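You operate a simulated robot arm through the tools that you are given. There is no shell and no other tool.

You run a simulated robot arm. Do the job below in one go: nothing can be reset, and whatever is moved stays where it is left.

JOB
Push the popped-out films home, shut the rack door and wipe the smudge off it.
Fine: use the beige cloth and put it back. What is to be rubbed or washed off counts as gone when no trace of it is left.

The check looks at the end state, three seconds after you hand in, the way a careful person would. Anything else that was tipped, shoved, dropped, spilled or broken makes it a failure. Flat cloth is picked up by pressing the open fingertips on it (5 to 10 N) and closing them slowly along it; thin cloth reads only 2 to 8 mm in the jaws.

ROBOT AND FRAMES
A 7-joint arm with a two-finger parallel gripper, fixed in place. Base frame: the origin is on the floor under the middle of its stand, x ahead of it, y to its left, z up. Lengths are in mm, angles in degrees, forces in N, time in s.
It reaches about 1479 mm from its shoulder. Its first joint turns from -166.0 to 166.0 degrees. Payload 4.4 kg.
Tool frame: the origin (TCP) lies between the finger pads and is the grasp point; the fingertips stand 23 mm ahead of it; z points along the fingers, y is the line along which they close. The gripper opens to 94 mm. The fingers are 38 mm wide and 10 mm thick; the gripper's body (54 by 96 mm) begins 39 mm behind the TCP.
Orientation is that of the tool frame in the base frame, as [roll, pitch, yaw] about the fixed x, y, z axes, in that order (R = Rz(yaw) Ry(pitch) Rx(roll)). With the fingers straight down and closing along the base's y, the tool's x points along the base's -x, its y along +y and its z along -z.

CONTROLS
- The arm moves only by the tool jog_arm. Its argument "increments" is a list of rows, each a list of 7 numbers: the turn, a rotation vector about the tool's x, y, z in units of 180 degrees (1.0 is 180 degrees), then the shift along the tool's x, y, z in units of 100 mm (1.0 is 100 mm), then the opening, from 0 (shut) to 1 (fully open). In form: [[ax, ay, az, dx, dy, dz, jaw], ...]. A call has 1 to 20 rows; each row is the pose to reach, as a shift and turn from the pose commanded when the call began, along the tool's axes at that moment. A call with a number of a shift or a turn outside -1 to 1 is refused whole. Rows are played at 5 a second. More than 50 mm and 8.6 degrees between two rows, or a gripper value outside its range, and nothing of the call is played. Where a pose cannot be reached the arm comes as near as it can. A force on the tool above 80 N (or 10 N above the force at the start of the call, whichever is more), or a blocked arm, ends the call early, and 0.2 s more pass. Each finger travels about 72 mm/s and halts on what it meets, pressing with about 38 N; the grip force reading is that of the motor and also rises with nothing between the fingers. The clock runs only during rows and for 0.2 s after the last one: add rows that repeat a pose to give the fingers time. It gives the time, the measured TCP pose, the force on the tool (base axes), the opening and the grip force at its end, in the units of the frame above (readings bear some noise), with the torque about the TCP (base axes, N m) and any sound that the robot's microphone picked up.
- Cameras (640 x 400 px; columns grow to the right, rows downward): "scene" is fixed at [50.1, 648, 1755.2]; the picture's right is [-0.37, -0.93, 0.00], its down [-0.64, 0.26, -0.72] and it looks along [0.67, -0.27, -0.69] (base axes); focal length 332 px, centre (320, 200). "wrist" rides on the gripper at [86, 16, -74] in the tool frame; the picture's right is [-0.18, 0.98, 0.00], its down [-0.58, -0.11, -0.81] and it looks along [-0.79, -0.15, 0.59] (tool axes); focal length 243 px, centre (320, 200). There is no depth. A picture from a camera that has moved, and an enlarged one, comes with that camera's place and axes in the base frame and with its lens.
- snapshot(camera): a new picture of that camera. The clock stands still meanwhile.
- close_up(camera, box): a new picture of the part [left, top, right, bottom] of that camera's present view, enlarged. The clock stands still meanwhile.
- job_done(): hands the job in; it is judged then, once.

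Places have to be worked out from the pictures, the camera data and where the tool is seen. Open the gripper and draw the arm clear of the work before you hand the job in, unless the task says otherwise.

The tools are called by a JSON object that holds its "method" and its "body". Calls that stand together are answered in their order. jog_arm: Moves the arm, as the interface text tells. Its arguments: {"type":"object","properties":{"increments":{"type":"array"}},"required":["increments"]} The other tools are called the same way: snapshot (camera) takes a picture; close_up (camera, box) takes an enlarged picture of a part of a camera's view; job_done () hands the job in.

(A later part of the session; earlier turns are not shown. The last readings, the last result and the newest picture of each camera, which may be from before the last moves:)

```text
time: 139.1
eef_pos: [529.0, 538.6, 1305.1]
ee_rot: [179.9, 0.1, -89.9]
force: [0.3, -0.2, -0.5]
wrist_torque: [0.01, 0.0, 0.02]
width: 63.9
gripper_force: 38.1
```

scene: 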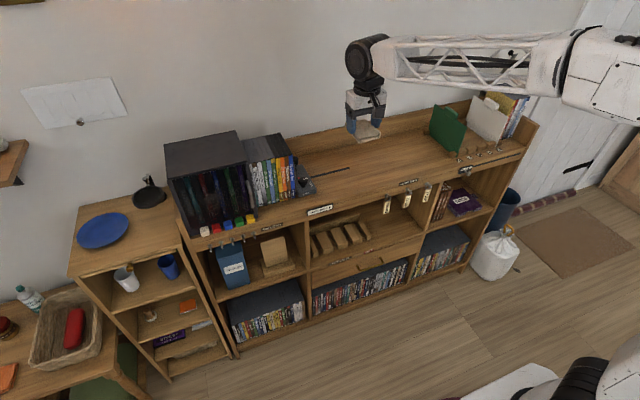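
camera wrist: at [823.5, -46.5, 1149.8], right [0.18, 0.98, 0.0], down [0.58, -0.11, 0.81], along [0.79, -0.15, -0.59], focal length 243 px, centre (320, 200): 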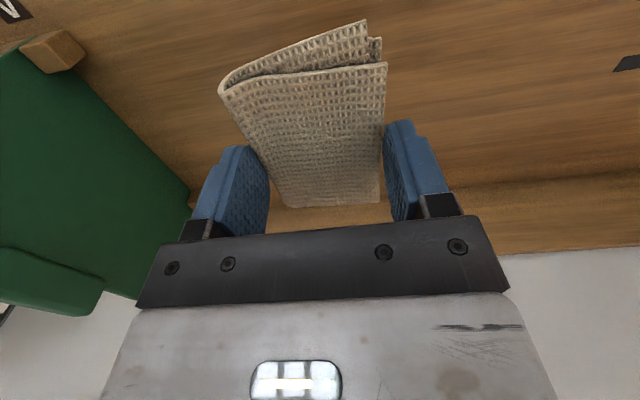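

Going well with the pad held at 64 mm. I turn on to yaw 0 while moving to y≈640.

{"method": "jog_arm", "body": {"increments": [[0, 0, -0.04, -0.1, 0.05, 0, 0.6], [0, 0, -0.08, -0.2, 0.1, 0, 0.6], [0, 0, -0.12, -0.3, 0.15, 0, 0.6], [0, 0, -0.16, -0.4, 0.2, 0, 0.6], [0, 0, -0.2, -0.5, 0.25, 0, 0.6], [0, 0, -0.24, -0.6, 0.3, 0, 0.6], [0, 0, -0.28, -0.7, 0.35, 0, 0.6], [0, 0, -0.32, -0.8, 0.4, 0, 0.6], [0, 0, -0.36, -0.9, 0.4, 0, 0.6], [0, 0, -0.4, -1.0, 0.4, 0, 0.6], [0, 0, -0.44, -1.0, 0.4, 0, 0.6], [0, 0, -0.48, -1.0, 0.4, 0, 0.6], [0, 0, -0.5, -1.0, 0.4, 0, 0.6]]}}

{"method": "jog_arm", "body": {"increments": [[0, 0.03, 0, 0, 0, 0, 0.6], [0, 0.06, 0, 0, 0, 0, 0.6], [0, 0.09, 0, 0, 0, 0, 0.6], [0, 0.12, 0, 0, 0, 0, 0.6], [0, 0.15, 0, 0, 0, 0, 0.6], [0, 0.18, 0, 0, 0, 0, 0.6], [0, 0.21, 0, 0, 0, 0, 0.6], [0, 0.24, 0, 0, 0, 0, 0.6], [0, 0.27, 0, 0, 0, 0, 0.6], [0, 0.3, 0, 0, 0, 0, 0.6], [0, 0.33, 0, 0, 0, 0, 0.6], [0, 0.36, 0, 0, 0, 0, 0.6], [0, 0.39, 0, 0, 0, 0, 0.6], [0, 0.42, 0, 0, 0, 0, 0.6], [0, 0.45, 0, 0, 0, 0, 0.6], [0, 0.475, 0, 0, 0, 0, 0.6], [0, 0.49, 0, 0, 0, 0, 0.6], [0, 0.5, 0, 0, 0, 0, 0.6]]}}

{"method": "snapshot", "body": {"camera": "scene"}}

{"method": "snapshot", "body": {"camera": "wrist"}}

```text
time: 141.8
eef_pos: [489.4, 638.4, 1305.3]
ee_rot: [180.0, 0.0, 0.2]
force: [-0.3, -0.2, 1.0]
wrist_torque: [0.0, 0.03, -0.04]
width: 63.9
gripper_force: 38.0
```

```text
time: 145.7
eef_pos: [489.2, 637.5, 1304.5]
ee_rot: [103.6, -89.9, 76.4]
force: [0.7, 0.4, -0.8]
wrist_torque: [0.01, -0.03, -0.05]
width: 64.1
gripper_force: 37.7
```

```text
taken
```

scene: 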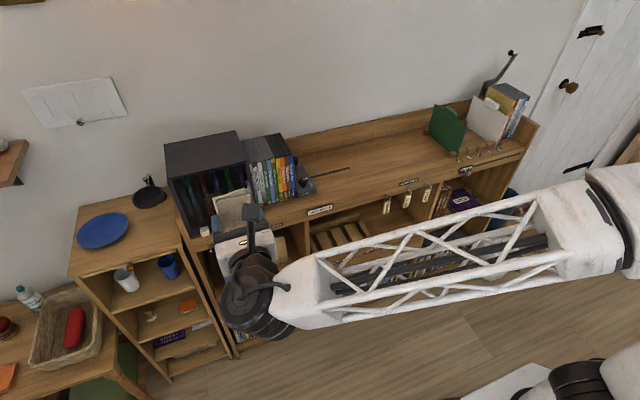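

```text
taken
camera wrist: at [413.8, 621.2, 1392.0], right [0.0, -0.98, -0.18], down [-0.81, 0.11, -0.58], along [0.59, 0.15, -0.79], focal length 243 px, centre (320, 200)
```

wrist: 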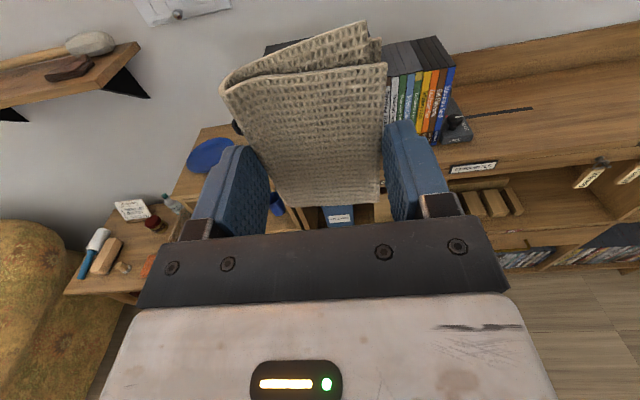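

The pad now faces +x. I lower it in front of the rack to z≈1088 and over to y≈690.

{"method": "jog_arm", "body": {"increments": [[0, 0, 0, -0.1, -0.05, 0, 0.6], [0, 0, 0, -0.2, -0.1, 0, 0.6], [0, 0, 0, -0.3, -0.15, 0, 0.6], [0, 0, 0, -0.4, -0.2, 0, 0.6], [0, 0, 0, -0.5, -0.25, 0, 0.6], [0, 0, 0, -0.6, -0.3, 0, 0.6], [0, 0, 0, -0.7, -0.35, 0, 0.6], [0, 0, 0, -0.8, -0.4, 0, 0.6], [0, 0, 0, -0.9, -0.45, 0, 0.6], [0, 0, 0, -1.0, -0.52, 0, 0.6]]}}

{"method": "jog_arm", "body": {"increments": [[0, 0, 0, -0.1, 0, 0.1, 0.6], [0, 0, 0, -0.2, 0, 0.2, 0.6], [0, 0, 0, -0.3, 0, 0.3, 0.6], [0, 0, 0, -0.4, 0, 0.4, 0.6], [0, 0, 0, -0.5, 0, 0.5, 0.6], [0, 0, 0, -0.6, 0, 0.6, 0.6], [0, 0, 0, -0.7, 0, 0.7, 0.6], [0, 0, 0, -0.8, 0, 0.8, 0.6], [0, 0, 0, -0.9, 0, 0.9, 0.6], [0, 0, 0, -1.0, 0, 1.0, 0.6]]}}

{"method": "jog_arm", "body": {"increments": [[0, 0, 0, -0.08, 0, 0.1, 0.6], [0, 0, 0, -0.16, 0, 0.2, 0.6], [0, 0, 0, -0.16, 0, 0.3, 0.6], [0, 0, 0, -0.16, 0, 0.4, 0.6], [0, 0, 0, -0.16, 0, 0.5, 0.6], [0, 0, 0, -0.16, 0, 0.6, 0.6], [0, 0, 0, -0.16, 0, 0.7, 0.6], [0, 0, 0, -0.16, 0, 0.8, 0.6], [0, 0, 0, -0.16, 0, 0.9, 0.6], [0, 0, 0, -0.16, 0, 1.0, 0.6]]}}

{"method": "snapshot", "body": {"camera": "wrist"}}

{"method": "snapshot", "body": {"camera": "scene"}}

```text
time: 147.8
eef_pos: [490.0, 690.9, 1205.3]
ee_rot: [-15.0, -89.9, -164.9]
force: [0.4, 0.0, -0.8]
wrist_torque: [-0.01, -0.02, 0.01]
width: 64.0
gripper_force: 38.2
```

```text
time: 150.1
eef_pos: [588.2, 689.1, 1103.0]
ee_rot: [152.5, -89.9, 27.6]
force: [-0.1, 0.1, -0.3]
wrist_torque: [-0.01, 0.04, 0.02]
width: 64.1
gripper_force: 38.3
```

```text
time: 152.2
eef_pos: [689.1, 691.1, 1088.4]
ee_rot: [118.6, -90.0, 61.5]
force: [0.3, -0.4, -0.6]
wrist_torque: [-0.01, -0.03, 0.01]
width: 64.0
gripper_force: 38.2
```

```text
taken
camera wrist: at [613.2, 673.4, 1176.3], right [0.0, -0.98, -0.18], down [-0.81, 0.11, -0.58], along [0.59, 0.15, -0.79], focal length 243 px, centre (320, 200)
```

wrist: 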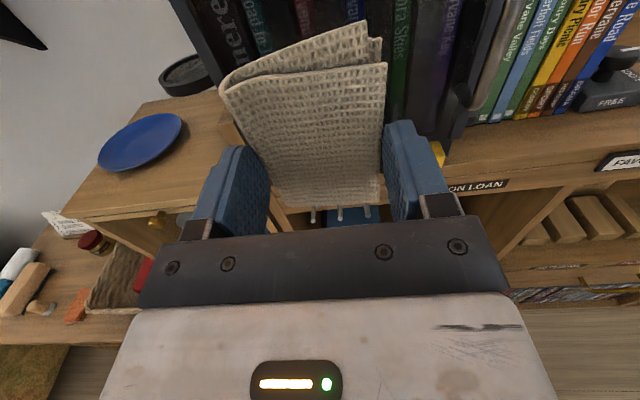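

```text
taken
```

scene: 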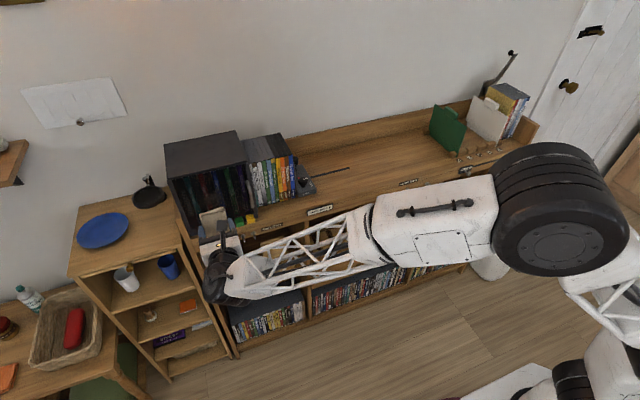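

In place in front of the smudge. I advance to just before the door, then in 2 mm steps until light contact.

{"method": "jog_arm", "body": {"increments": [[0, 0, 0, 0, 0, 0.1, 0.6], [0, 0, 0, 0, 0, 0.2, 0.6], [0, 0, 0, 0, 0, 0.3, 0.6], [0, 0, 0, 0, 0, 0.4, 0.6], [0, 0, 0, 0, 0, 0.5, 0.6], [0, 0, 0, 0, 0, 0.6, 0.6], [0, 0, 0, 0, 0, 0.7, 0.6], [0, 0, 0, 0, 0, 0.78, 0.6], [0, 0, 0, 0, 0, 0.82, 0.6]]}}

{"method": "jog_arm", "body": {"increments": [[0, 0, 0, 0, 0, 0.02, 0.6], [0, 0, 0, 0, 0, 0.04, 0.6], [0, 0, 0, 0, 0, 0.06, 0.6], [0, 0, 0, 0, 0, 0.08, 0.6]]}}

{"method": "snapshot", "body": {"camera": "wrist"}}

```text
time: 154.2
eef_pos: [772.0, 690.7, 1088.6]
ee_rot: [149.3, -89.9, 30.8]
force: [0.0, -0.3, -0.6]
wrist_torque: [0.0, -0.01, -0.01]
width: 63.9
gripper_force: 38.1
```

```text
time: 155.2
eef_pos: [777.6, 691.6, 1089.8]
ee_rot: [146.7, -89.9, 33.5]
force: [-31.7, -11.2, -0.8]
wrist_torque: [0.02, -0.09, -0.3]
width: 63.8
gripper_force: 38.1
```

```text
taken
camera wrist: at [702.6, 674.7, 1176.6], right [0.0, -0.98, -0.18], down [-0.81, 0.11, -0.58], along [0.59, 0.15, -0.79], focal length 243 px, centre (320, 200)
```

wrist: 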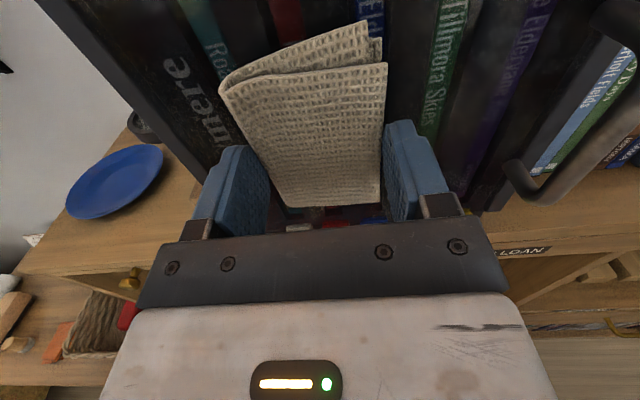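

Contact at about 32 N, a little firm; I ease 1.3 mm and start rubbing up and down over the smudge, then check force and grip.

{"method": "jog_arm", "body": {"increments": [[0, 0, 0, 0, 0, -0.013, 0.6], [0, 0, 0, 0.1, 0, -0.013, 0.6], [0, 0, 0, 0.2, 0, -0.013, 0.6], [0, 0, 0, 0.3, 0, -0.013, 0.6], [0, 0, 0, 0.2, 0, -0.013, 0.6], [0, 0, 0, 0.1, 0, -0.013, 0.6], [0, 0, 0, 0, 0, -0.013, 0.6], [0, 0, 0, -0.1, 0, -0.013, 0.6], [0, 0, 0, -0.2, 0, -0.013, 0.6], [0, 0, 0, -0.3, 0, -0.013, 0.6], [0, 0, 0, -0.2, 0, -0.013, 0.6], [0, 0, 0, -0.1, 0, -0.013, 0.6], [0, 0, 0, 0, 0, -0.013, 0.6]]}}

{"method": "snapshot", "body": {"camera": "wrist"}}

```text
time: 158.1
eef_pos: [778.2, 691.2, 1087.3]
ee_rot: [145.7, -89.9, 34.4]
force: [-21.0, 1.2, -14.6]
wrist_torque: [-0.01, 0.69, -0.02]
width: 63.9
gripper_force: 37.7
```

```text
taken
camera wrist: at [703.1, 673.8, 1173.9], right [0.0, -0.98, -0.18], down [-0.81, 0.11, -0.58], along [0.59, 0.15, -0.79], focal length 243 px, centre (320, 200)
```

wrist: 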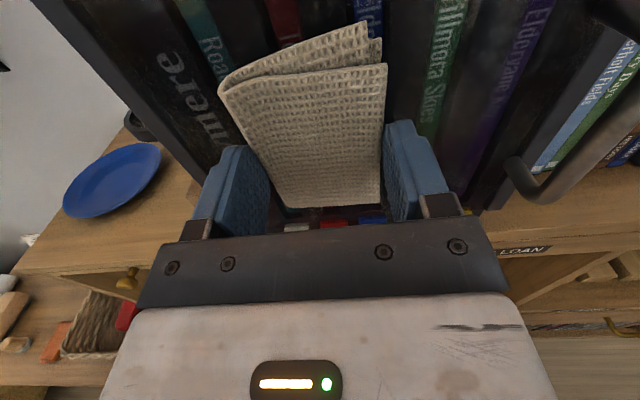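

Firm wiping contact (21 N with friction 15 N) and the pad sits steady in the jaws. I wipe the left part next, then the right part, with up-down strokes.

{"method": "jog_arm", "body": {"increments": [[0, 0, 0, 0.12, -0.08, 0, 0.6], [0, 0, 0, 0.24, -0.16, 0, 0.6], [0, 0, 0, 0.36, -0.24, 0, 0.6], [0, 0, 0, 0.24, -0.24, 0, 0.6], [0, 0, 0, 0.12, -0.24, 0, 0.6], [0, 0, 0, 0, -0.24, 0, 0.6], [0, 0, 0, -0.12, -0.24, 0, 0.6], [0, 0, 0, -0.24, -0.24, 0, 0.6], [0, 0, 0, -0.36, -0.24, 0, 0.6], [0, 0, 0, -0.24, -0.24, 0, 0.6], [0, 0, 0, -0.12, -0.24, 0, 0.6], [0, 0, 0, 0, -0.24, 0, 0.6], [0, 0, 0, 0.12, -0.24, 0, 0.6], [0, 0, 0, 0.24, -0.24, 0, 0.6], [0, 0, 0, 0.36, -0.24, 0, 0.6], [0, 0, 0, 0.24, -0.18, 0, 0.6], [0, 0, 0, 0.12, -0.12, 0, 0.6], [0, 0, 0, 0, -0.06, 0, 0.6], [0, 0, 0, 0, 0, 0, 0.6]]}}

{"method": "jog_arm", "body": {"increments": [[0, 0, 0, 0.12, 0.08, 0, 0.6], [0, 0, 0, 0.24, 0.16, 0, 0.6], [0, 0, 0, 0.36, 0.26, 0, 0.6], [0, 0, 0, 0.24, 0.26, 0, 0.6], [0, 0, 0, 0.12, 0.26, 0, 0.6], [0, 0, 0, 0, 0.26, 0, 0.6], [0, 0, 0, -0.12, 0.26, 0, 0.6], [0, 0, 0, -0.24, 0.26, 0, 0.6], [0, 0, 0, -0.36, 0.26, 0, 0.6], [0, 0, 0, -0.24, 0.26, 0, 0.6], [0, 0, 0, -0.12, 0.26, 0, 0.6], [0, 0, 0, 0, 0.26, 0, 0.6], [0, 0, 0, 0.12, 0.26, 0, 0.6], [0, 0, 0, 0.24, 0.26, 0, 0.6], [0, 0, 0, 0.36, 0.26, 0, 0.6], [0, 0, 0, 0.24, 0.18, 0, 0.6], [0, 0, 0, 0.12, 0.12, 0, 0.6], [0, 0, 0, 0, 0.06, 0, 0.6], [0, 0, 0, 0, 0, 0, 0.6]]}}

{"method": "snapshot", "body": {"camera": "wrist"}}

```text
time: 162.1
eef_pos: [778.1, 690.0, 1087.7]
ee_rot: [147.9, -89.9, 32.2]
force: [-12.7, 8.1, -0.8]
wrist_torque: [-0.13, -0.23, 0.25]
width: 63.8
gripper_force: 37.9
```

```text
time: 166.1
eef_pos: [777.6, 689.5, 1086.5]
ee_rot: [143.7, -89.8, 36.3]
force: [-18.0, -12.7, 3.2]
wrist_torque: [0.31, -0.55, -0.52]
width: 63.8
gripper_force: 38.3
```

```text
taken
camera wrist: at [704.0, 673.3, 1173.9], right [0.0, -0.98, -0.18], down [-0.81, 0.11, -0.58], along [0.59, 0.15, -0.79], focal length 243 px, centre (320, 200)
```

wrist: 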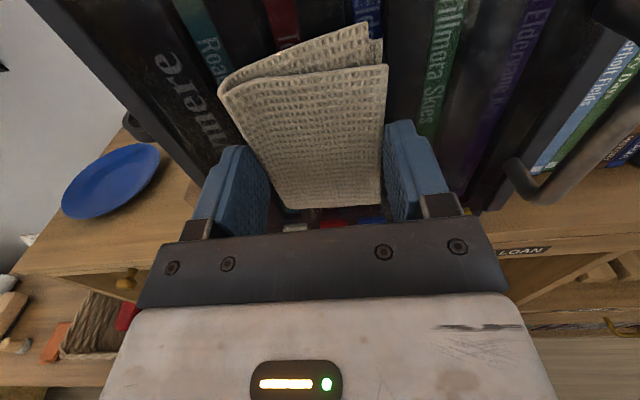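

Next a set of sideways strokes at three heights, then I'll back off to inspect.

{"method": "jog_arm", "body": {"increments": [[0, 0, 0, 0.1, -0.1, 0, 0.6], [0, 0, 0, 0.2, -0.2, 0, 0.6], [0, 0, 0, 0.25, -0.26, 0, 0.6], [0, 0, 0, 0.25, -0.13, 0, 0.6], [0, 0, 0, 0.25, 0, 0, 0.6], [0, 0, 0, 0.25, 0.13, 0, 0.6], [0, 0, 0, 0.25, 0.26, 0, 0.6], [0, 0, 0, 0.12, 0.26, 0, 0.6], [0, 0, 0, 0, 0.26, 0, 0.6], [0, 0, 0, 0, 0.13, 0, 0.6], [0, 0, 0, 0, 0, 0, 0.6], [0, 0, 0, 0, -0.13, 0, 0.6], [0, 0, 0, 0, -0.26, 0, 0.6], [0, 0, 0, -0.12, -0.26, 0, 0.6], [0, 0, 0, -0.25, -0.26, 0, 0.6], [0, 0, 0, -0.25, -0.13, 0, 0.6], [0, 0, 0, -0.25, 0, 0, 0.6], [0, 0, 0, -0.25, 0.13, 0, 0.6], [0, 0, 0, -0.25, 0.26, 0, 0.6], [0, 0, 0, -0.12, 0.13, 0, 0.6]]}}

{"method": "jog_arm", "body": {"increments": [[0, 0, 0, 0, 0, -0.05, 0.6], [0, 0, 0, 0, 0, -0.15, 0.6], [0, 0, 0, 0, 0, -0.3, 0.6], [0, 0, 0, 0, 0, -0.45, 0.6], [0, 0, 0, 0, 0, -0.6, 0.6], [0, 0, 0, 0, 0, -0.8, 0.6], [0, 0, 0, 0, 0, -1.0, 0.6]]}}

{"method": "snapshot", "body": {"camera": "wrist"}}

{"method": "close_up", "body": {"camera": "scene", "box": [160, 160, 270, 240]}}

```text
time: 170.2
eef_pos: [778.6, 677.7, 1076.8]
ee_rot: [161.3, -89.9, 18.8]
force: [-0.4, 0.7, -0.3]
wrist_torque: [-0.01, -0.02, 0.01]
width: 63.8
gripper_force: 38.1
```

```text
time: 171.8
eef_pos: [675.9, 678.8, 1076.4]
ee_rot: [141.8, -89.8, 38.2]
force: [-0.6, 0.5, 0.0]
wrist_torque: [0.02, 0.03, -0.03]
width: 64.1
gripper_force: 38.2
```

```text
taken
camera wrist: at [601.4, 661.3, 1163.2], right [0.0, -0.98, -0.18], down [-0.81, 0.11, -0.58], along [0.59, 0.15, -0.79], focal length 243 px, centre (320, 200)
```

wrist: 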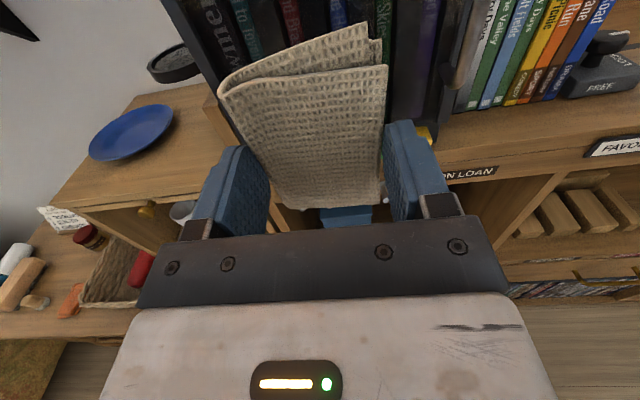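

```text
5.00 times, centred on (215, 200) of scene
camera zoom: at [50.1, 648.0, 1755.2], right [-0.37, -0.93, 0.0], down [-0.64, 0.26, -0.72], along [0.67, -0.27, -0.69], focal length 1662 px, centre (845, 200)
```

zoom: 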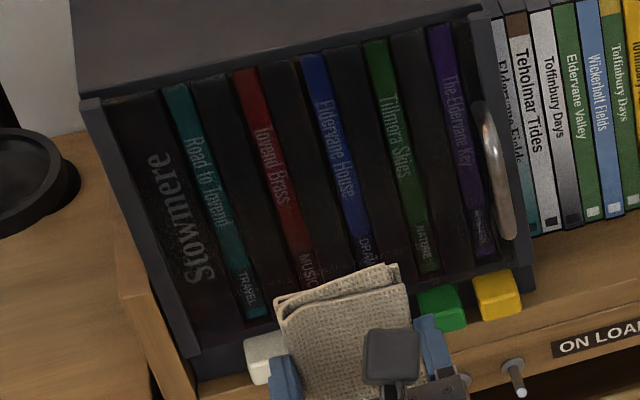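

The smudge seems largely gone. I retreat a bit more and enlarge both views to look for traces.

{"method": "jog_arm", "body": {"increments": [[0, 0, 0, 0, -0.1, -0.15, 0.6], [0, 0, 0, 0, -0.3, -0.3, 0.6], [0, 0, 0, 0, -0.5, -0.45, 0.6], [0, 0, 0, 0, -0.7, -0.6, 0.6], [0, 0, 0, 0, -0.85, -0.8, 0.6], [0, 0, 0, 0, -1.0, -1.0, 0.6]]}}

{"method": "close_up", "body": {"camera": "scene", "box": [185, 170, 265, 240]}}

{"method": "snapshot", "body": {"camera": "wrist"}}

```text
time: 173.2
eef_pos: [577.0, 776.4, 1076.7]
ee_rot: [-176.3, -90.0, -3.7]
force: [0.7, -0.4, -0.5]
wrist_torque: [0.0, -0.02, -0.04]
width: 63.6
gripper_force: 37.6
```

```text
5.71 times, centred on (225, 205) of scene
camera zoom: at [50.1, 648.0, 1755.2], right [-0.37, -0.93, 0.0], down [-0.64, 0.26, -0.72], along [0.67, -0.27, -0.69], focal length 1900 px, centre (863, 171)
```

zoom: 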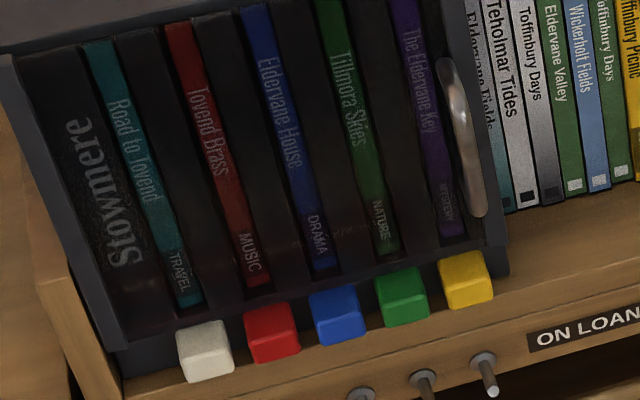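

```text
taken
camera wrist: at [501.8, 759.6, 1164.7], right [0.0, -0.98, -0.18], down [-0.81, 0.11, -0.58], along [0.59, 0.15, -0.79], focal length 243 px, centre (320, 200)
```

wrist: 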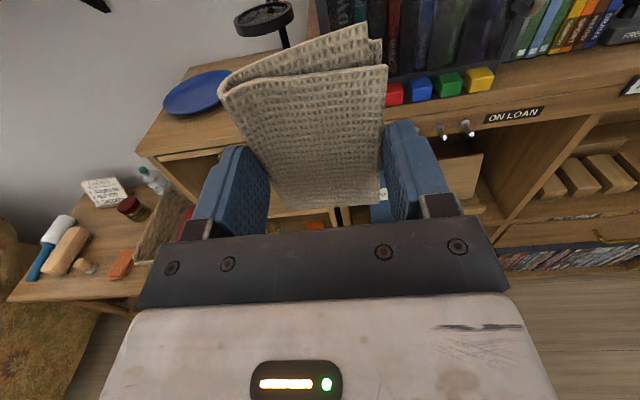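

The main blotch is gone. I enlarge the door in parts to look for faint leftovers, especially near the lower middle.

{"method": "close_up", "body": {"camera": "scene", "box": [190, 175, 235, 225]}}

{"method": "close_up", "body": {"camera": "scene", "box": [215, 180, 260, 225]}}

{"method": "close_up", "body": {"camera": "scene", "box": [165, 165, 260, 235]}}

```text
8.00 times, centred on (212, 200) of scene
camera zoom: at [50.1, 648.0, 1755.2], right [-0.37, -0.93, 0.0], down [-0.64, 0.26, -0.72], along [0.67, -0.27, -0.69], focal length 2659 px, centre (1180, 200)
```

zoom: 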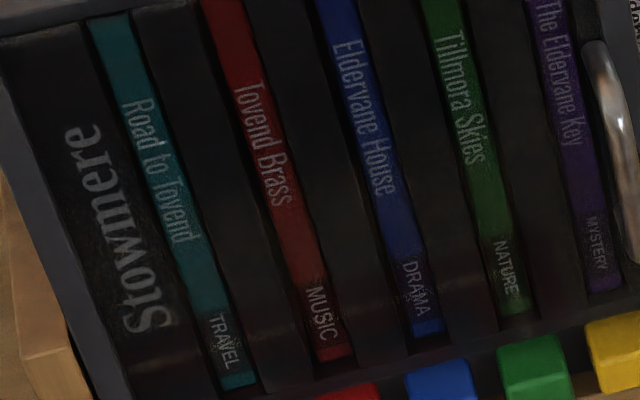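

```text
8.89 times, centred on (238, 202) of scene
camera zoom: at [50.1, 648.0, 1755.2], right [-0.37, -0.93, 0.0], down [-0.64, 0.26, -0.72], along [0.67, -0.27, -0.69], focal length 2955 px, centre (1053, 178)
```

zoom: 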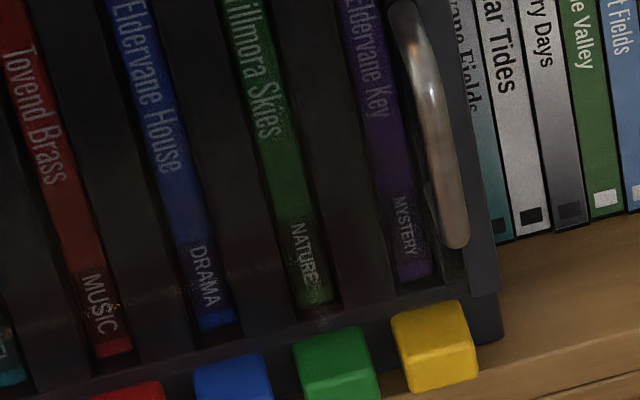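

```text
5.71 times, centred on (212, 200) of scene
camera zoom: at [50.1, 648.0, 1755.2], right [-0.37, -0.93, 0.0], down [-0.64, 0.26, -0.72], along [0.67, -0.27, -0.69], focal length 1900 px, centre (934, 200)
```

zoom: 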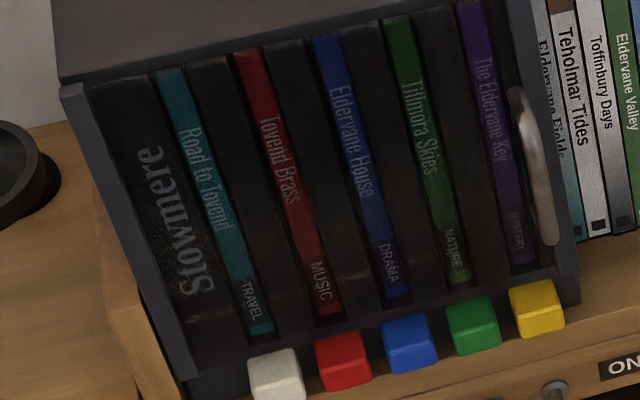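

From the fixed camera the door looks clean, apart from what seems a reflection line near the bottom. To be sure I move the wrist camera to the right, so the door is seen past the pad.

{"method": "jog_arm", "body": {"increments": [[0, 0, 0, 0.12, 0.12, 0, 0.6], [0, 0, 0, 0.24, 0.24, 0, 0.6], [0, 0, 0, 0.36, 0.36, 0, 0.6], [0, 0, 0, 0.48, 0.48, 0, 0.6], [0, 0, 0, 0.6, 0.6, 0, 0.6], [0, 0, 0, 0.72, 0.72, 0, 0.6], [0, 0, 0, 0.84, 0.84, 0, 0.6], [0, 0, 0, 1.0, 1.0, 0, 0.6]]}}

{"method": "jog_arm", "body": {"increments": [[0, 0, 0, 0, 0.12, 0, 0.6], [0, 0, 0, 0, 0.24, 0, 0.6], [0, 0, 0, 0, 0.36, 0, 0.6], [0, 0, 0, 0, 0.48, 0, 0.6], [0, 0, 0, 0, 0.6, 0, 0.6], [0, 0, 0, 0, 0.72, 0, 0.6], [0, 0, 0, 0, 0.84, 0, 0.6], [0, 0, 0, 0, 1.0, 0, 0.6]]}}

{"method": "jog_arm", "body": {"increments": [[0, 0, 0, 0, 0.12, 0, 0.6], [0, 0, 0, 0, 0.24, 0, 0.6], [0, 0, 0, 0, 0.36, 0, 0.6], [0, 0, 0, 0, 0.48, 0, 0.6], [0, 0, 0, 0, 0.6, 0, 0.6], [0, 0, 0, 0, 0.72, 0, 0.6]]}}

{"method": "snapshot", "body": {"camera": "wrist"}}

```text
time: 175.1
eef_pos: [580.5, 678.6, 1175.9]
ee_rot: [148.4, -89.8, 31.7]
force: [0.1, -0.1, -0.2]
wrist_torque: [0.0, -0.04, 0.02]
width: 63.6
gripper_force: 38.2
```

```text
time: 176.8
eef_pos: [578.6, 577.5, 1176.3]
ee_rot: [137.9, -89.8, 42.1]
force: [0.0, -0.1, 0.5]
wrist_torque: [0.02, 0.02, 0.01]
width: 64.1
gripper_force: 38.2
```

```text
time: 178.2
eef_pos: [577.1, 506.2, 1177.2]
ee_rot: [172.2, -89.8, 7.9]
force: [-0.6, -0.4, -0.7]
wrist_torque: [0.0, 0.0, -0.02]
width: 63.9
gripper_force: 38.0
```

```text
taken
camera wrist: at [503.2, 489.1, 1264.4], right [0.0, -0.98, -0.18], down [-0.81, 0.11, -0.58], along [0.59, 0.15, -0.79], focal length 243 px, centre (320, 200)
```

wrist: 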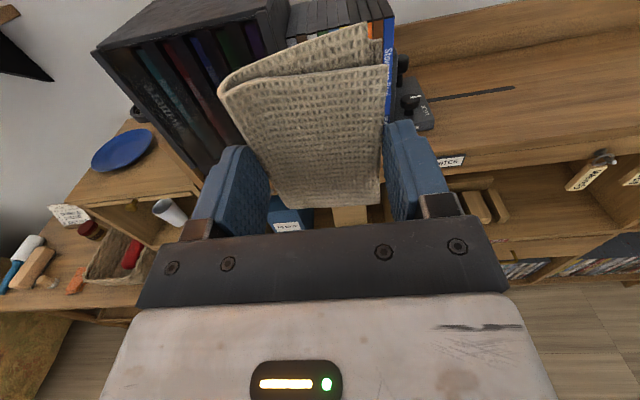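

{"method": "close_up", "body": {"camera": "wrist", "box": [90, 20, 280, 190]}}

{"method": "close_up", "body": {"camera": "wrist", "box": [130, 50, 240, 150]}}

```text
2.35 times, centred on (185, 105) of wrist
camera zoom: at [503.2, 489.1, 1264.4], right [0.0, -0.98, -0.18], down [-0.81, 0.11, -0.58], along [0.59, 0.15, -0.79], focal length 571 px, centre (638, 424)
```

zoom: 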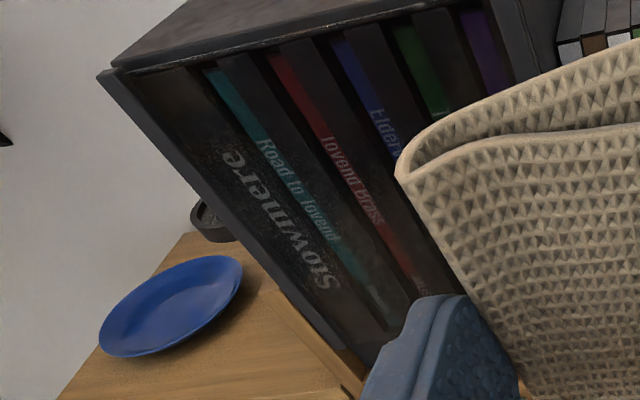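

```text
4.00 times, centred on (185, 100) of wrist
camera zoom: at [503.2, 489.1, 1264.4], right [0.0, -0.98, -0.18], down [-0.81, 0.11, -0.58], along [0.59, 0.15, -0.79], focal length 970 px, centre (860, 600)
```

zoom: 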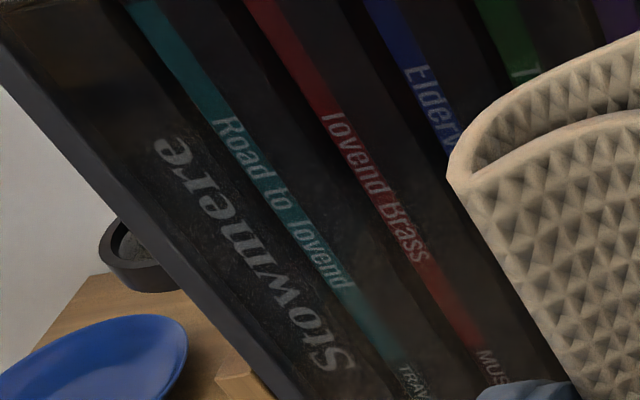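

From here the region of the smudge looks clear, with some soft reflections. I compare again from the fixed camera now that the arm stands elsewhere, to tell reflections from residue.

{"method": "close_up", "body": {"camera": "scene", "box": [190, 175, 235, 225]}}

{"method": "close_up", "body": {"camera": "scene", "box": [185, 170, 265, 240]}}

```text
8.00 times, centred on (212, 200) of scene
camera zoom: at [50.1, 648.0, 1755.2], right [-0.37, -0.93, 0.0], down [-0.64, 0.26, -0.72], along [0.67, -0.27, -0.69], focal length 2659 px, centre (1180, 200)
```

zoom: 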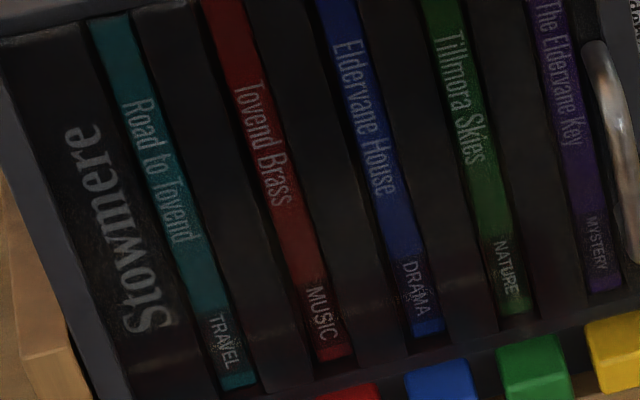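

```text
5.71 times, centred on (225, 205) of scene
camera zoom: at [50.1, 648.0, 1755.2], right [-0.37, -0.93, 0.0], down [-0.64, 0.26, -0.72], along [0.67, -0.27, -0.69], focal length 1900 px, centre (863, 171)
```

zoom: 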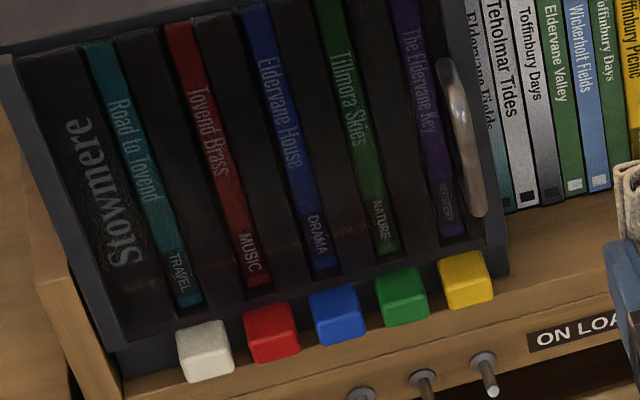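

The picture doesn't change with the arm's position, and no blotch is visible. For a closer, certain look I bring the wrist camera nearer to the door, keeping clear of the handle.

{"method": "jog_arm", "body": {"increments": [[0, 0, 0, 0, -0.08, 0.1, 0.6], [0, 0, 0, 0, -0.16, 0.2, 0.6], [0, 0, 0, 0, -0.24, 0.3, 0.6], [0, 0, 0, 0, -0.32, 0.4, 0.6], [0, 0, 0, 0, -0.4, 0.5, 0.6], [0, 0, 0, 0, -0.48, 0.6, 0.6], [0, 0, 0, 0, -0.5, 0.7, 0.6], [0, 0, 0, 0, -0.5, 0.8, 0.6], [0, 0, 0, 0, -0.5, 0.9, 0.6], [0, 0, 0, 0, -0.5, 1.0, 0.6]]}}

{"method": "snapshot", "body": {"camera": "wrist"}}

{"method": "close_up", "body": {"camera": "wrist", "box": [60, 20, 260, 190]}}

```text
time: 180.4
eef_pos: [676.9, 555.1, 1175.9]
ee_rot: [163.0, -90.0, 17.1]
force: [0.5, -0.2, -0.1]
wrist_torque: [0.02, -0.03, 0.01]
width: 64.0
gripper_force: 38.4
```

```text
taken
camera wrist: at [602.7, 538.5, 1264.3], right [0.0, -0.98, -0.18], down [-0.81, 0.11, -0.58], along [0.59, 0.15, -0.79], focal length 243 px, centre (320, 200)
```

wrist: 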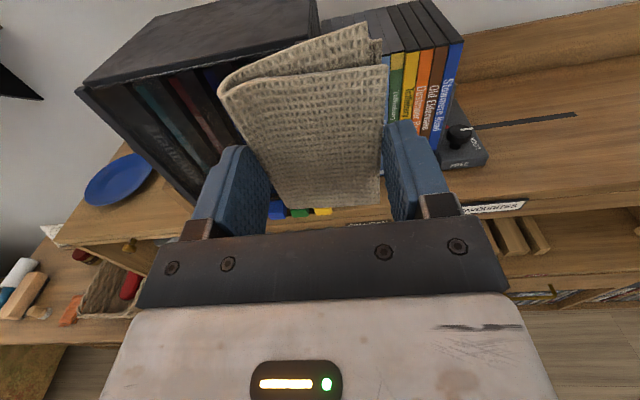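

```text
2.35 times, centred on (160, 105) of wrist
camera zoom: at [602.7, 538.5, 1264.3], right [0.0, -0.98, -0.18], down [-0.81, 0.11, -0.58], along [0.59, 0.15, -0.79], focal length 571 px, centre (696, 424)
```

zoom: 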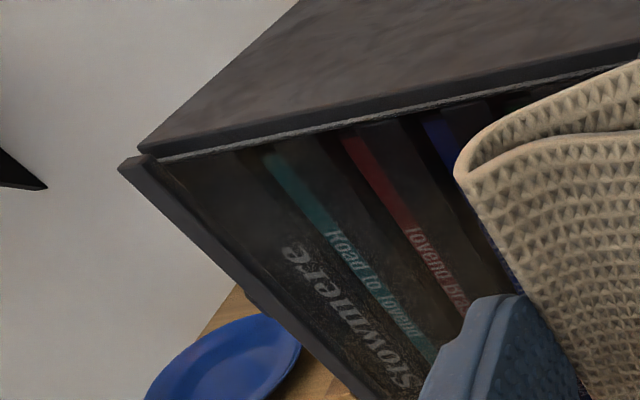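

This angle is too steep to tell. Since the last strokes read no force, I do a second full wiping pass with the contact force checked, to leave no trace.

{"method": "jog_arm", "body": {"increments": [[0, 0, 0, -0.1, -0.12, 0, 0.6], [0, 0, 0, -0.2, -0.24, 0, 0.6], [0, 0, 0, -0.3, -0.36, 0, 0.6], [0, 0, 0, -0.4, -0.48, 0, 0.6], [0, 0, 0, -0.5, -0.6, 0, 0.6], [0, 0, 0, -0.6, -0.72, 0, 0.6], [0, 0, 0, -0.7, -0.84, 0, 0.6], [0, 0, 0, -0.88, -1.0, 0, 0.6]]}}

{"method": "jog_arm", "body": {"increments": [[0, 0, 0, 0, -0.12, 0.12, 0.6], [0, 0, 0, 0, -0.24, 0.24, 0.6], [0, 0, 0, 0, -0.36, 0.36, 0.6], [0, 0, 0, 0, -0.36, 0.48, 0.6], [0, 0, 0, 0, -0.36, 0.6, 0.6], [0, 0, 0, 0, -0.36, 0.72, 0.6], [0, 0, 0, 0, -0.36, 0.84, 0.6], [0, 0, 0, 0, -0.36, 0.92, 0.6], [0, 0, 0, 0, -0.36, 0.97, 0.6]]}}

{"method": "jog_arm", "body": {"increments": [[0, 0, 0, 0, 0, 0.02, 0.6], [0, 0, 0, 0, 0, 0.04, 0.6], [0, 0, 0, 0, 0, 0.05, 0.6]]}}

```text
time: 182.2
eef_pos: [679.0, 657.8, 1089.4]
ee_rot: [-1.5, -89.9, -178.6]
force: [-0.2, 0.0, -0.1]
wrist_torque: [0.0, 0.01, -0.01]
width: 63.8
gripper_force: 37.8
```

```text
time: 184.2
eef_pos: [774.2, 690.7, 1089.2]
ee_rot: [156.5, -90.0, 23.6]
force: [0.6, 0.0, 0.2]
wrist_torque: [-0.01, -0.01, 0.01]
width: 63.9
gripper_force: 38.1
```

```text
time: 185.1
eef_pos: [779.5, 692.2, 1088.7]
ee_rot: [143.9, -89.9, 36.0]
force: [-23.3, -5.4, -0.4]
wrist_torque: [0.06, -0.27, -0.15]
width: 63.9
gripper_force: 38.2
```

23 N contact. I begin with the lower area and read the force there.

{"method": "jog_arm", "body": {"increments": [[0, 0, 0, -0.1, 0, 0, 0.6], [0, 0, 0, -0.2, 0, 0, 0.6], [0, 0, 0, -0.3, 0, 0, 0.6], [0, 0, 0, -0.4, 0, 0, 0.6]]}}

{"method": "jog_arm", "body": {"increments": [[0, 0, 0, 0, -0.1, 0, 0.6], [0, 0, 0, 0, -0.2, 0, 0.6], [0, 0, 0, 0, -0.28, 0, 0.6], [0, 0, 0, 0, -0.18, 0, 0.6], [0, 0, 0, 0, -0.08, 0, 0.6], [0, 0, 0, 0, 0.02, 0, 0.6], [0, 0, 0, 0, 0.12, 0, 0.6], [0, 0, 0, 0, 0.22, 0, 0.6], [0, 0, 0, 0, 0.3, 0, 0.6], [0, 0, 0, 0, 0.3, 0, 0.6]]}}

```text
time: 186.1
eef_pos: [779.3, 692.4, 1046.4]
ee_rot: [136.1, -89.8, 44.0]
force: [-16.5, 2.2, 9.6]
wrist_torque: [-0.04, -0.63, 0.08]
width: 63.6
gripper_force: 37.8
```

```text
time: 188.2
eef_pos: [778.4, 661.2, 1048.8]
ee_rot: [119.2, -89.9, 60.9]
force: [-3.9, 0.9, 2.6]
wrist_torque: [0.02, -0.1, 0.01]
width: 63.8
gripper_force: 38.1
```

At the right side the force drops to 4 N, so the door lies about 1.4 mm deeper there; I add that and wipe the right column up and down.

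{"method": "jog_arm", "body": {"increments": [[0, 0, 0, 0, 0, 0.013, 0.6], [0, 0, 0, 0.12, 0, 0.013, 0.6], [0, 0, 0, 0.24, 0, 0.013, 0.6], [0, 0, 0, 0.36, 0, 0.013, 0.6], [0, 0, 0, 0.48, 0, 0.013, 0.6], [0, 0, 0, 0.6, 0, 0.013, 0.6], [0, 0, 0, 0.72, 0, 0.013, 0.6], [0, 0, 0, 0.8, 0, 0.013, 0.6], [0, 0, 0, 0.7, 0, 0.013, 0.6], [0, 0, 0, 0.58, 0, 0.013, 0.6], [0, 0, 0, 0.46, 0, 0.013, 0.6], [0, 0, 0, 0.34, 0, 0.013, 0.6], [0, 0, 0, 0.22, 0, 0.013, 0.6], [0, 0, 0, 0.1, 0, 0.013, 0.6], [0, 0, 0, 0, 0, 0.013, 0.6]]}}

{"method": "jog_arm", "body": {"increments": [[0, 0, 0, 0.1, -0.1, -0.004, 0.6], [0, 0, 0, 0.22, -0.15, -0.006, 0.6], [0, 0, 0, 0.34, -0.15, -0.006, 0.6], [0, 0, 0, 0.46, -0.15, -0.006, 0.6], [0, 0, 0, 0.58, -0.15, -0.006, 0.6], [0, 0, 0, 0.7, -0.15, -0.006, 0.6], [0, 0, 0, 0.78, -0.22, -0.01, 0.6], [0, 0, 0, 0.78, -0.3, -0.013, 0.6], [0, 0, 0, 0.66, -0.3, -0.013, 0.6], [0, 0, 0, 0.54, -0.3, -0.013, 0.6], [0, 0, 0, 0.42, -0.3, -0.013, 0.6], [0, 0, 0, 0.3, -0.3, -0.013, 0.6], [0, 0, 0, 0.18, -0.3, -0.013, 0.6], [0, 0, 0, 0.06, -0.3, -0.013, 0.6], [0, 0, 0, 0, -0.3, -0.013, 0.6]]}}

{"method": "jog_arm", "body": {"increments": [[0, 0, 0, 0.1, -0.1, -0.004, 0.6], [0, 0, 0, 0.22, -0.15, -0.006, 0.6], [0, 0, 0, 0.34, -0.15, -0.006, 0.6], [0, 0, 0, 0.46, -0.15, -0.006, 0.6], [0, 0, 0, 0.58, -0.15, -0.006, 0.6], [0, 0, 0, 0.7, -0.15, -0.006, 0.6], [0, 0, 0, 0.78, -0.2, -0.009, 0.6], [0, 0, 0, 0.78, -0.28, -0.012, 0.6], [0, 0, 0, 0.66, -0.28, -0.012, 0.6], [0, 0, 0, 0.54, -0.28, -0.012, 0.6], [0, 0, 0, 0.42, -0.28, -0.012, 0.6], [0, 0, 0, 0.3, -0.28, -0.012, 0.6], [0, 0, 0, 0.18, -0.28, -0.012, 0.6], [0, 0, 0, 0.06, -0.28, -0.012, 0.6], [0, 0, 0, 0.4, -0.2, -0.3, 0.6]]}}

```text
time: 191.4
eef_pos: [781.6, 660.8, 1046.8]
ee_rot: [137.8, -89.8, 42.4]
force: [-5.0, -0.5, 1.5]
wrist_torque: [-0.03, -0.17, 0.04]
width: 63.9
gripper_force: 38.1
```

```text
time: 194.7
eef_pos: [779.4, 693.3, 1047.3]
ee_rot: [134.7, -89.9, 45.3]
force: [-0.8, -0.3, -0.1]
wrist_torque: [0.0, 0.04, -0.01]
width: 63.8
gripper_force: 38.0
```

```text
time: 197.8
eef_pos: [750.6, 712.5, 1086.6]
ee_rot: [134.0, -90.0, 46.1]
force: [0.0, 1.3, -0.4]
wrist_torque: [0.02, -0.01, 0.0]
width: 63.9
gripper_force: 38.1
```

The contact has become light as the pad settled back a little in the jaws. I retreat and inspect the door again.

{"method": "jog_arm", "body": {"increments": [[0, 0, 0, 0, -0.05, -0.15, 0.6], [0, 0, 0, 0, -0.1, -0.3, 0.6], [0, 0, 0, 0, -0.2, -0.45, 0.6], [0, 0, 0, 0, -0.3, -0.6, 0.6], [0, 0, 0, 0, -0.4, -0.75, 0.6], [0, 0, 0, 0, -0.5, -0.9, 0.6], [0, 0, 0, 0, -0.6, -1.0, 0.6]]}}

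{"method": "jog_arm", "body": {"increments": [[0, 0, 0, 0, -0.1, -0.15, 0.6], [0, 0, 0, 0, -0.2, -0.3, 0.6], [0, 0, 0, 0, -0.3, -0.45, 0.6], [0, 0, 0, 0, -0.3, -0.6, 0.6], [0, 0, 0, 0, -0.3, -0.75, 0.6]]}}

{"method": "close_up", "body": {"camera": "scene", "box": [165, 165, 260, 235]}}

{"method": "close_up", "body": {"camera": "scene", "box": [190, 180, 235, 215]}}

{"method": "snapshot", "body": {"camera": "wrist"}}

```text
time: 199.4
eef_pos: [649.5, 772.0, 1088.8]
ee_rot: [130.1, -89.9, 50.0]
force: [-0.3, 0.2, 0.2]
wrist_torque: [0.0, -0.02, -0.06]
width: 63.7
gripper_force: 37.8
```

```text
time: 200.7
eef_pos: [573.6, 800.0, 1088.0]
ee_rot: [130.7, -90.0, 49.3]
force: [0.2, -0.2, -0.2]
wrist_torque: [0.01, -0.02, -0.02]
width: 64.0
gripper_force: 38.0
```

```text
5.71 times, centred on (212, 200) of scene
camera zoom: at [50.1, 648.0, 1755.2], right [-0.37, -0.93, 0.0], down [-0.64, 0.26, -0.72], along [0.67, -0.27, -0.69], focal length 1900 px, centre (934, 200)
```

zoom: 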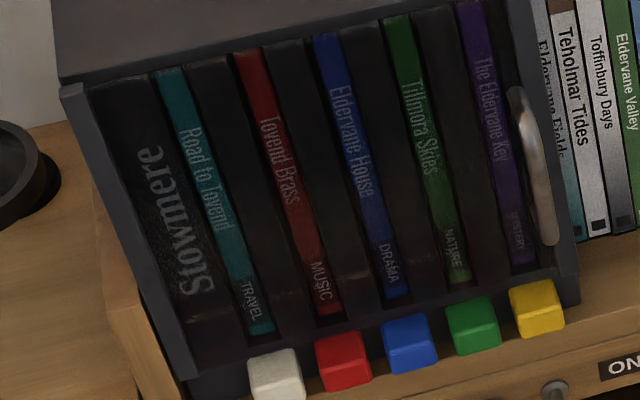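

```text
11.43 times, centred on (212, 198) of scene
camera zoom: at [50.1, 648.0, 1755.2], right [-0.37, -0.93, 0.0], down [-0.64, 0.26, -0.72], along [0.67, -0.27, -0.69], focal length 3799 px, centre (1549, 229)
```

zoom: 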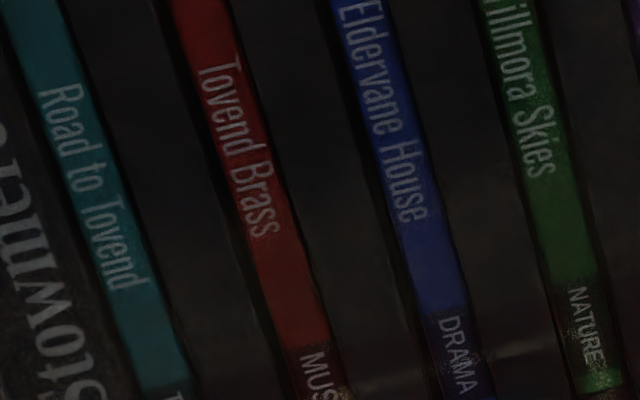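

```text
taken
camera wrist: at [498.4, 783.3, 1175.9], right [0.0, -0.98, -0.18], down [-0.81, 0.11, -0.58], along [0.59, 0.15, -0.79], focal length 243 px, centre (320, 200)
```

wrist: 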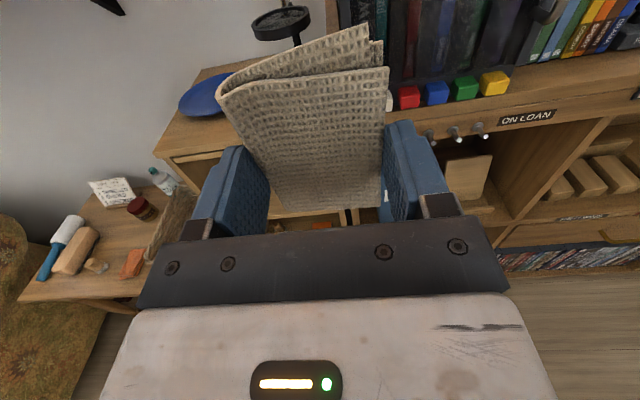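

The panel over the old smudge is clean. There is a faint light band near z≈1030 that could be a reflection; I check that part from the wrist camera, which sees it from another angle.

{"method": "close_up", "body": {"camera": "wrist", "box": [370, 0, 550, 110]}}

{"method": "close_up", "body": {"camera": "scene", "box": [200, 200, 250, 230]}}

```text
3.56 times, centred on (460, 55) of wrist
camera zoom: at [498.4, 783.3, 1175.9], right [0.0, -0.98, -0.18], down [-0.81, 0.11, -0.58], along [0.59, 0.15, -0.79], focal length 863 px, centre (-178, 716)
```

zoom: 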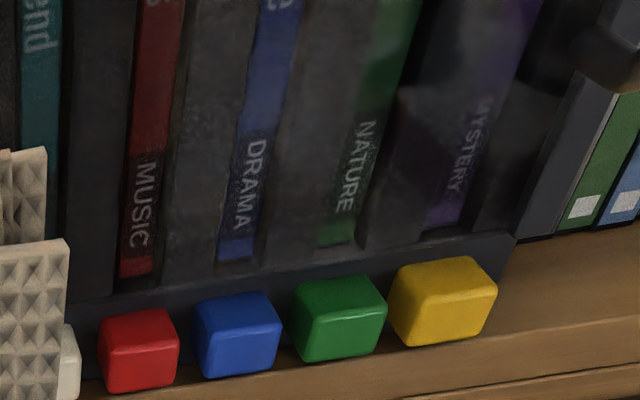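

```text
12.80 times, centred on (225, 215) of scene
camera zoom: at [50.1, 648.0, 1755.2], right [-0.37, -0.93, 0.0], down [-0.64, 0.26, -0.72], along [0.67, -0.27, -0.69], focal length 4255 px, centre (1536, 8)
```

zoom: 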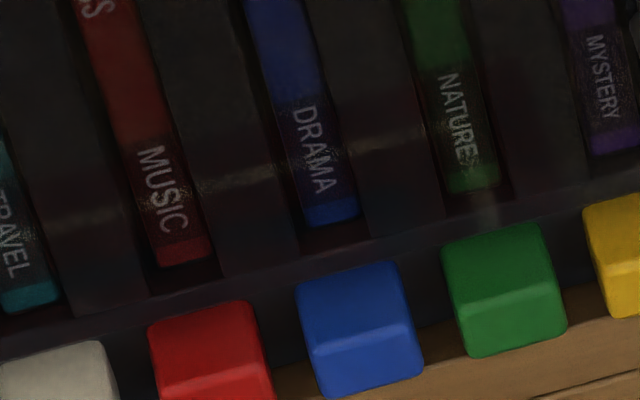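

From the other angle there are only soft reflections, no specks. I raise the camera by 100 mm to see the actual smudge area past the pad as well.

{"method": "jog_arm", "body": {"increments": [[0, 0, 0, 0.12, 0, 0, 0.6], [0, 0, 0, 0.24, 0, 0, 0.6], [0, 0, 0, 0.36, 0, 0, 0.6], [0, 0, 0, 0.48, 0, 0, 0.6], [0, 0, 0, 0.6, 0, 0, 0.6], [0, 0, 0, 0.72, 0, 0, 0.6], [0, 0, 0, 0.84, 0, 0, 0.6], [0, 0, 0, 1.0, 0, 0, 0.6]]}}

{"method": "snapshot", "body": {"camera": "wrist"}}

{"method": "close_up", "body": {"camera": "wrist", "box": [320, 0, 540, 160]}}

```text
time: 202.4
eef_pos: [575.5, 801.6, 1187.8]
ee_rot: [156.7, -89.9, 23.4]
force: [-0.1, -0.4, -1.4]
wrist_torque: [-0.02, -0.01, 0.04]
width: 63.9
gripper_force: 37.9
```

```text
taken
camera wrist: at [500.0, 784.7, 1275.4], right [0.0, -0.98, -0.18], down [-0.81, 0.11, -0.58], along [0.59, 0.15, -0.79], focal length 243 px, centre (320, 200)
```

wrist: 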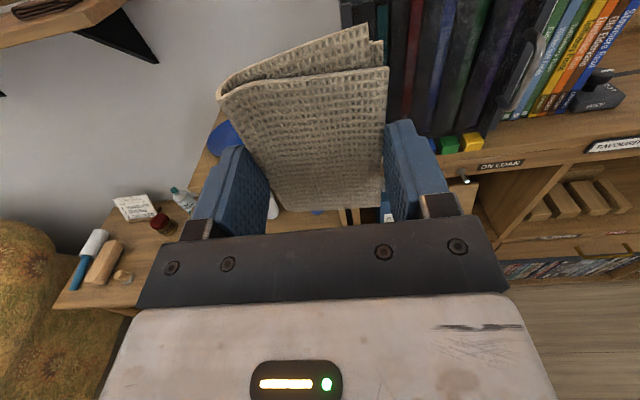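

```text
2.50 times, centred on (430, 80) of wrist
camera zoom: at [500.0, 784.7, 1275.4], right [0.0, -0.98, -0.18], down [-0.81, 0.11, -0.58], along [0.59, 0.15, -0.79], focal length 606 px, centre (45, 500)
```

zoom: 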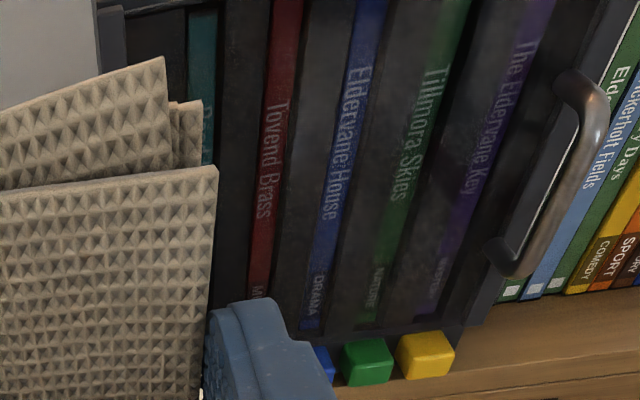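

No trace of the smudge in either view. Now I take the cloth back: first up, right and back from the rack.

{"method": "jog_arm", "body": {"increments": [[0, 0, 0, 0.12, 0.12, -0.1, 0.6], [0, 0, 0, 0.24, 0.24, -0.2, 0.6], [0, 0, 0, 0.36, 0.36, -0.3, 0.6], [0, 0, 0, 0.48, 0.48, -0.4, 0.6], [0, 0, 0, 0.6, 0.6, -0.5, 0.6], [0, 0, 0, 0.72, 0.72, -0.6, 0.6], [0, 0, 0, 0.84, 0.84, -0.7, 0.6], [0, 0, 0, 1.0, 1.0, -0.8, 0.6]]}}

{"method": "jog_arm", "body": {"increments": [[0, 0, 0, 0.04, 0.12, 0, 0.6], [0, 0, 0, 0.08, 0.24, 0, 0.6], [0, 0, 0, 0.12, 0.36, 0, 0.6], [0, 0, 0, 0.16, 0.48, 0, 0.6], [0, 0, 0, 0.18, 0.6, 0, 0.6]]}}

{"method": "jog_arm", "body": {"increments": [[0, -0.03, 0, 0, 0, 0, 0.6], [0, -0.06, 0, 0, 0, 0, 0.6], [0, -0.09, 0, 0, 0, 0, 0.6], [0, -0.12, 0, 0, 0, 0, 0.6], [0, -0.15, 0, 0, 0, 0, 0.6], [0, -0.18, 0, 0, 0, 0, 0.6], [0, -0.21, 0, 0, 0, 0, 0.6], [0, -0.24, 0, 0, 0, 0, 0.6], [0, -0.27, 0, 0, 0, 0, 0.6], [0, -0.3, 0, 0, 0, 0, 0.6], [0, -0.33, 0, 0, 0, 0, 0.6], [0, -0.36, 0, 0, 0, 0, 0.6], [0, -0.39, 0, 0, 0, 0, 0.6], [0, -0.42, 0, 0, 0, 0, 0.6], [0, -0.45, 0, 0, 0, 0, 0.6], [0, -0.475, 0, 0, 0, 0, 0.6], [0, -0.49, 0, 0, 0, 0, 0.6], [0, -0.5, 0, 0, 0, 0, 0.6]]}}

```text
time: 204.2
eef_pos: [506.9, 696.4, 1289.7]
ee_rot: [-90.8, -89.9, -89.9]
force: [3.1, 0.6, -0.2]
wrist_torque: [-0.03, -0.03, 0.05]
width: 64.0
gripper_force: 38.6
```

```text
time: 205.4
eef_pos: [495.3, 642.3, 1307.2]
ee_rot: [-35.9, -90.0, -143.9]
force: [0.2, -0.4, -0.1]
wrist_torque: [0.01, -0.01, 0.0]
width: 63.8
gripper_force: 38.1
```

```text
time: 209.2
eef_pos: [495.7, 642.0, 1307.3]
ee_rot: [-180.0, 0.3, 0.1]
force: [-0.3, -0.2, 0.8]
wrist_torque: [0.0, 0.02, -0.02]
width: 64.0
gripper_force: 38.3
```

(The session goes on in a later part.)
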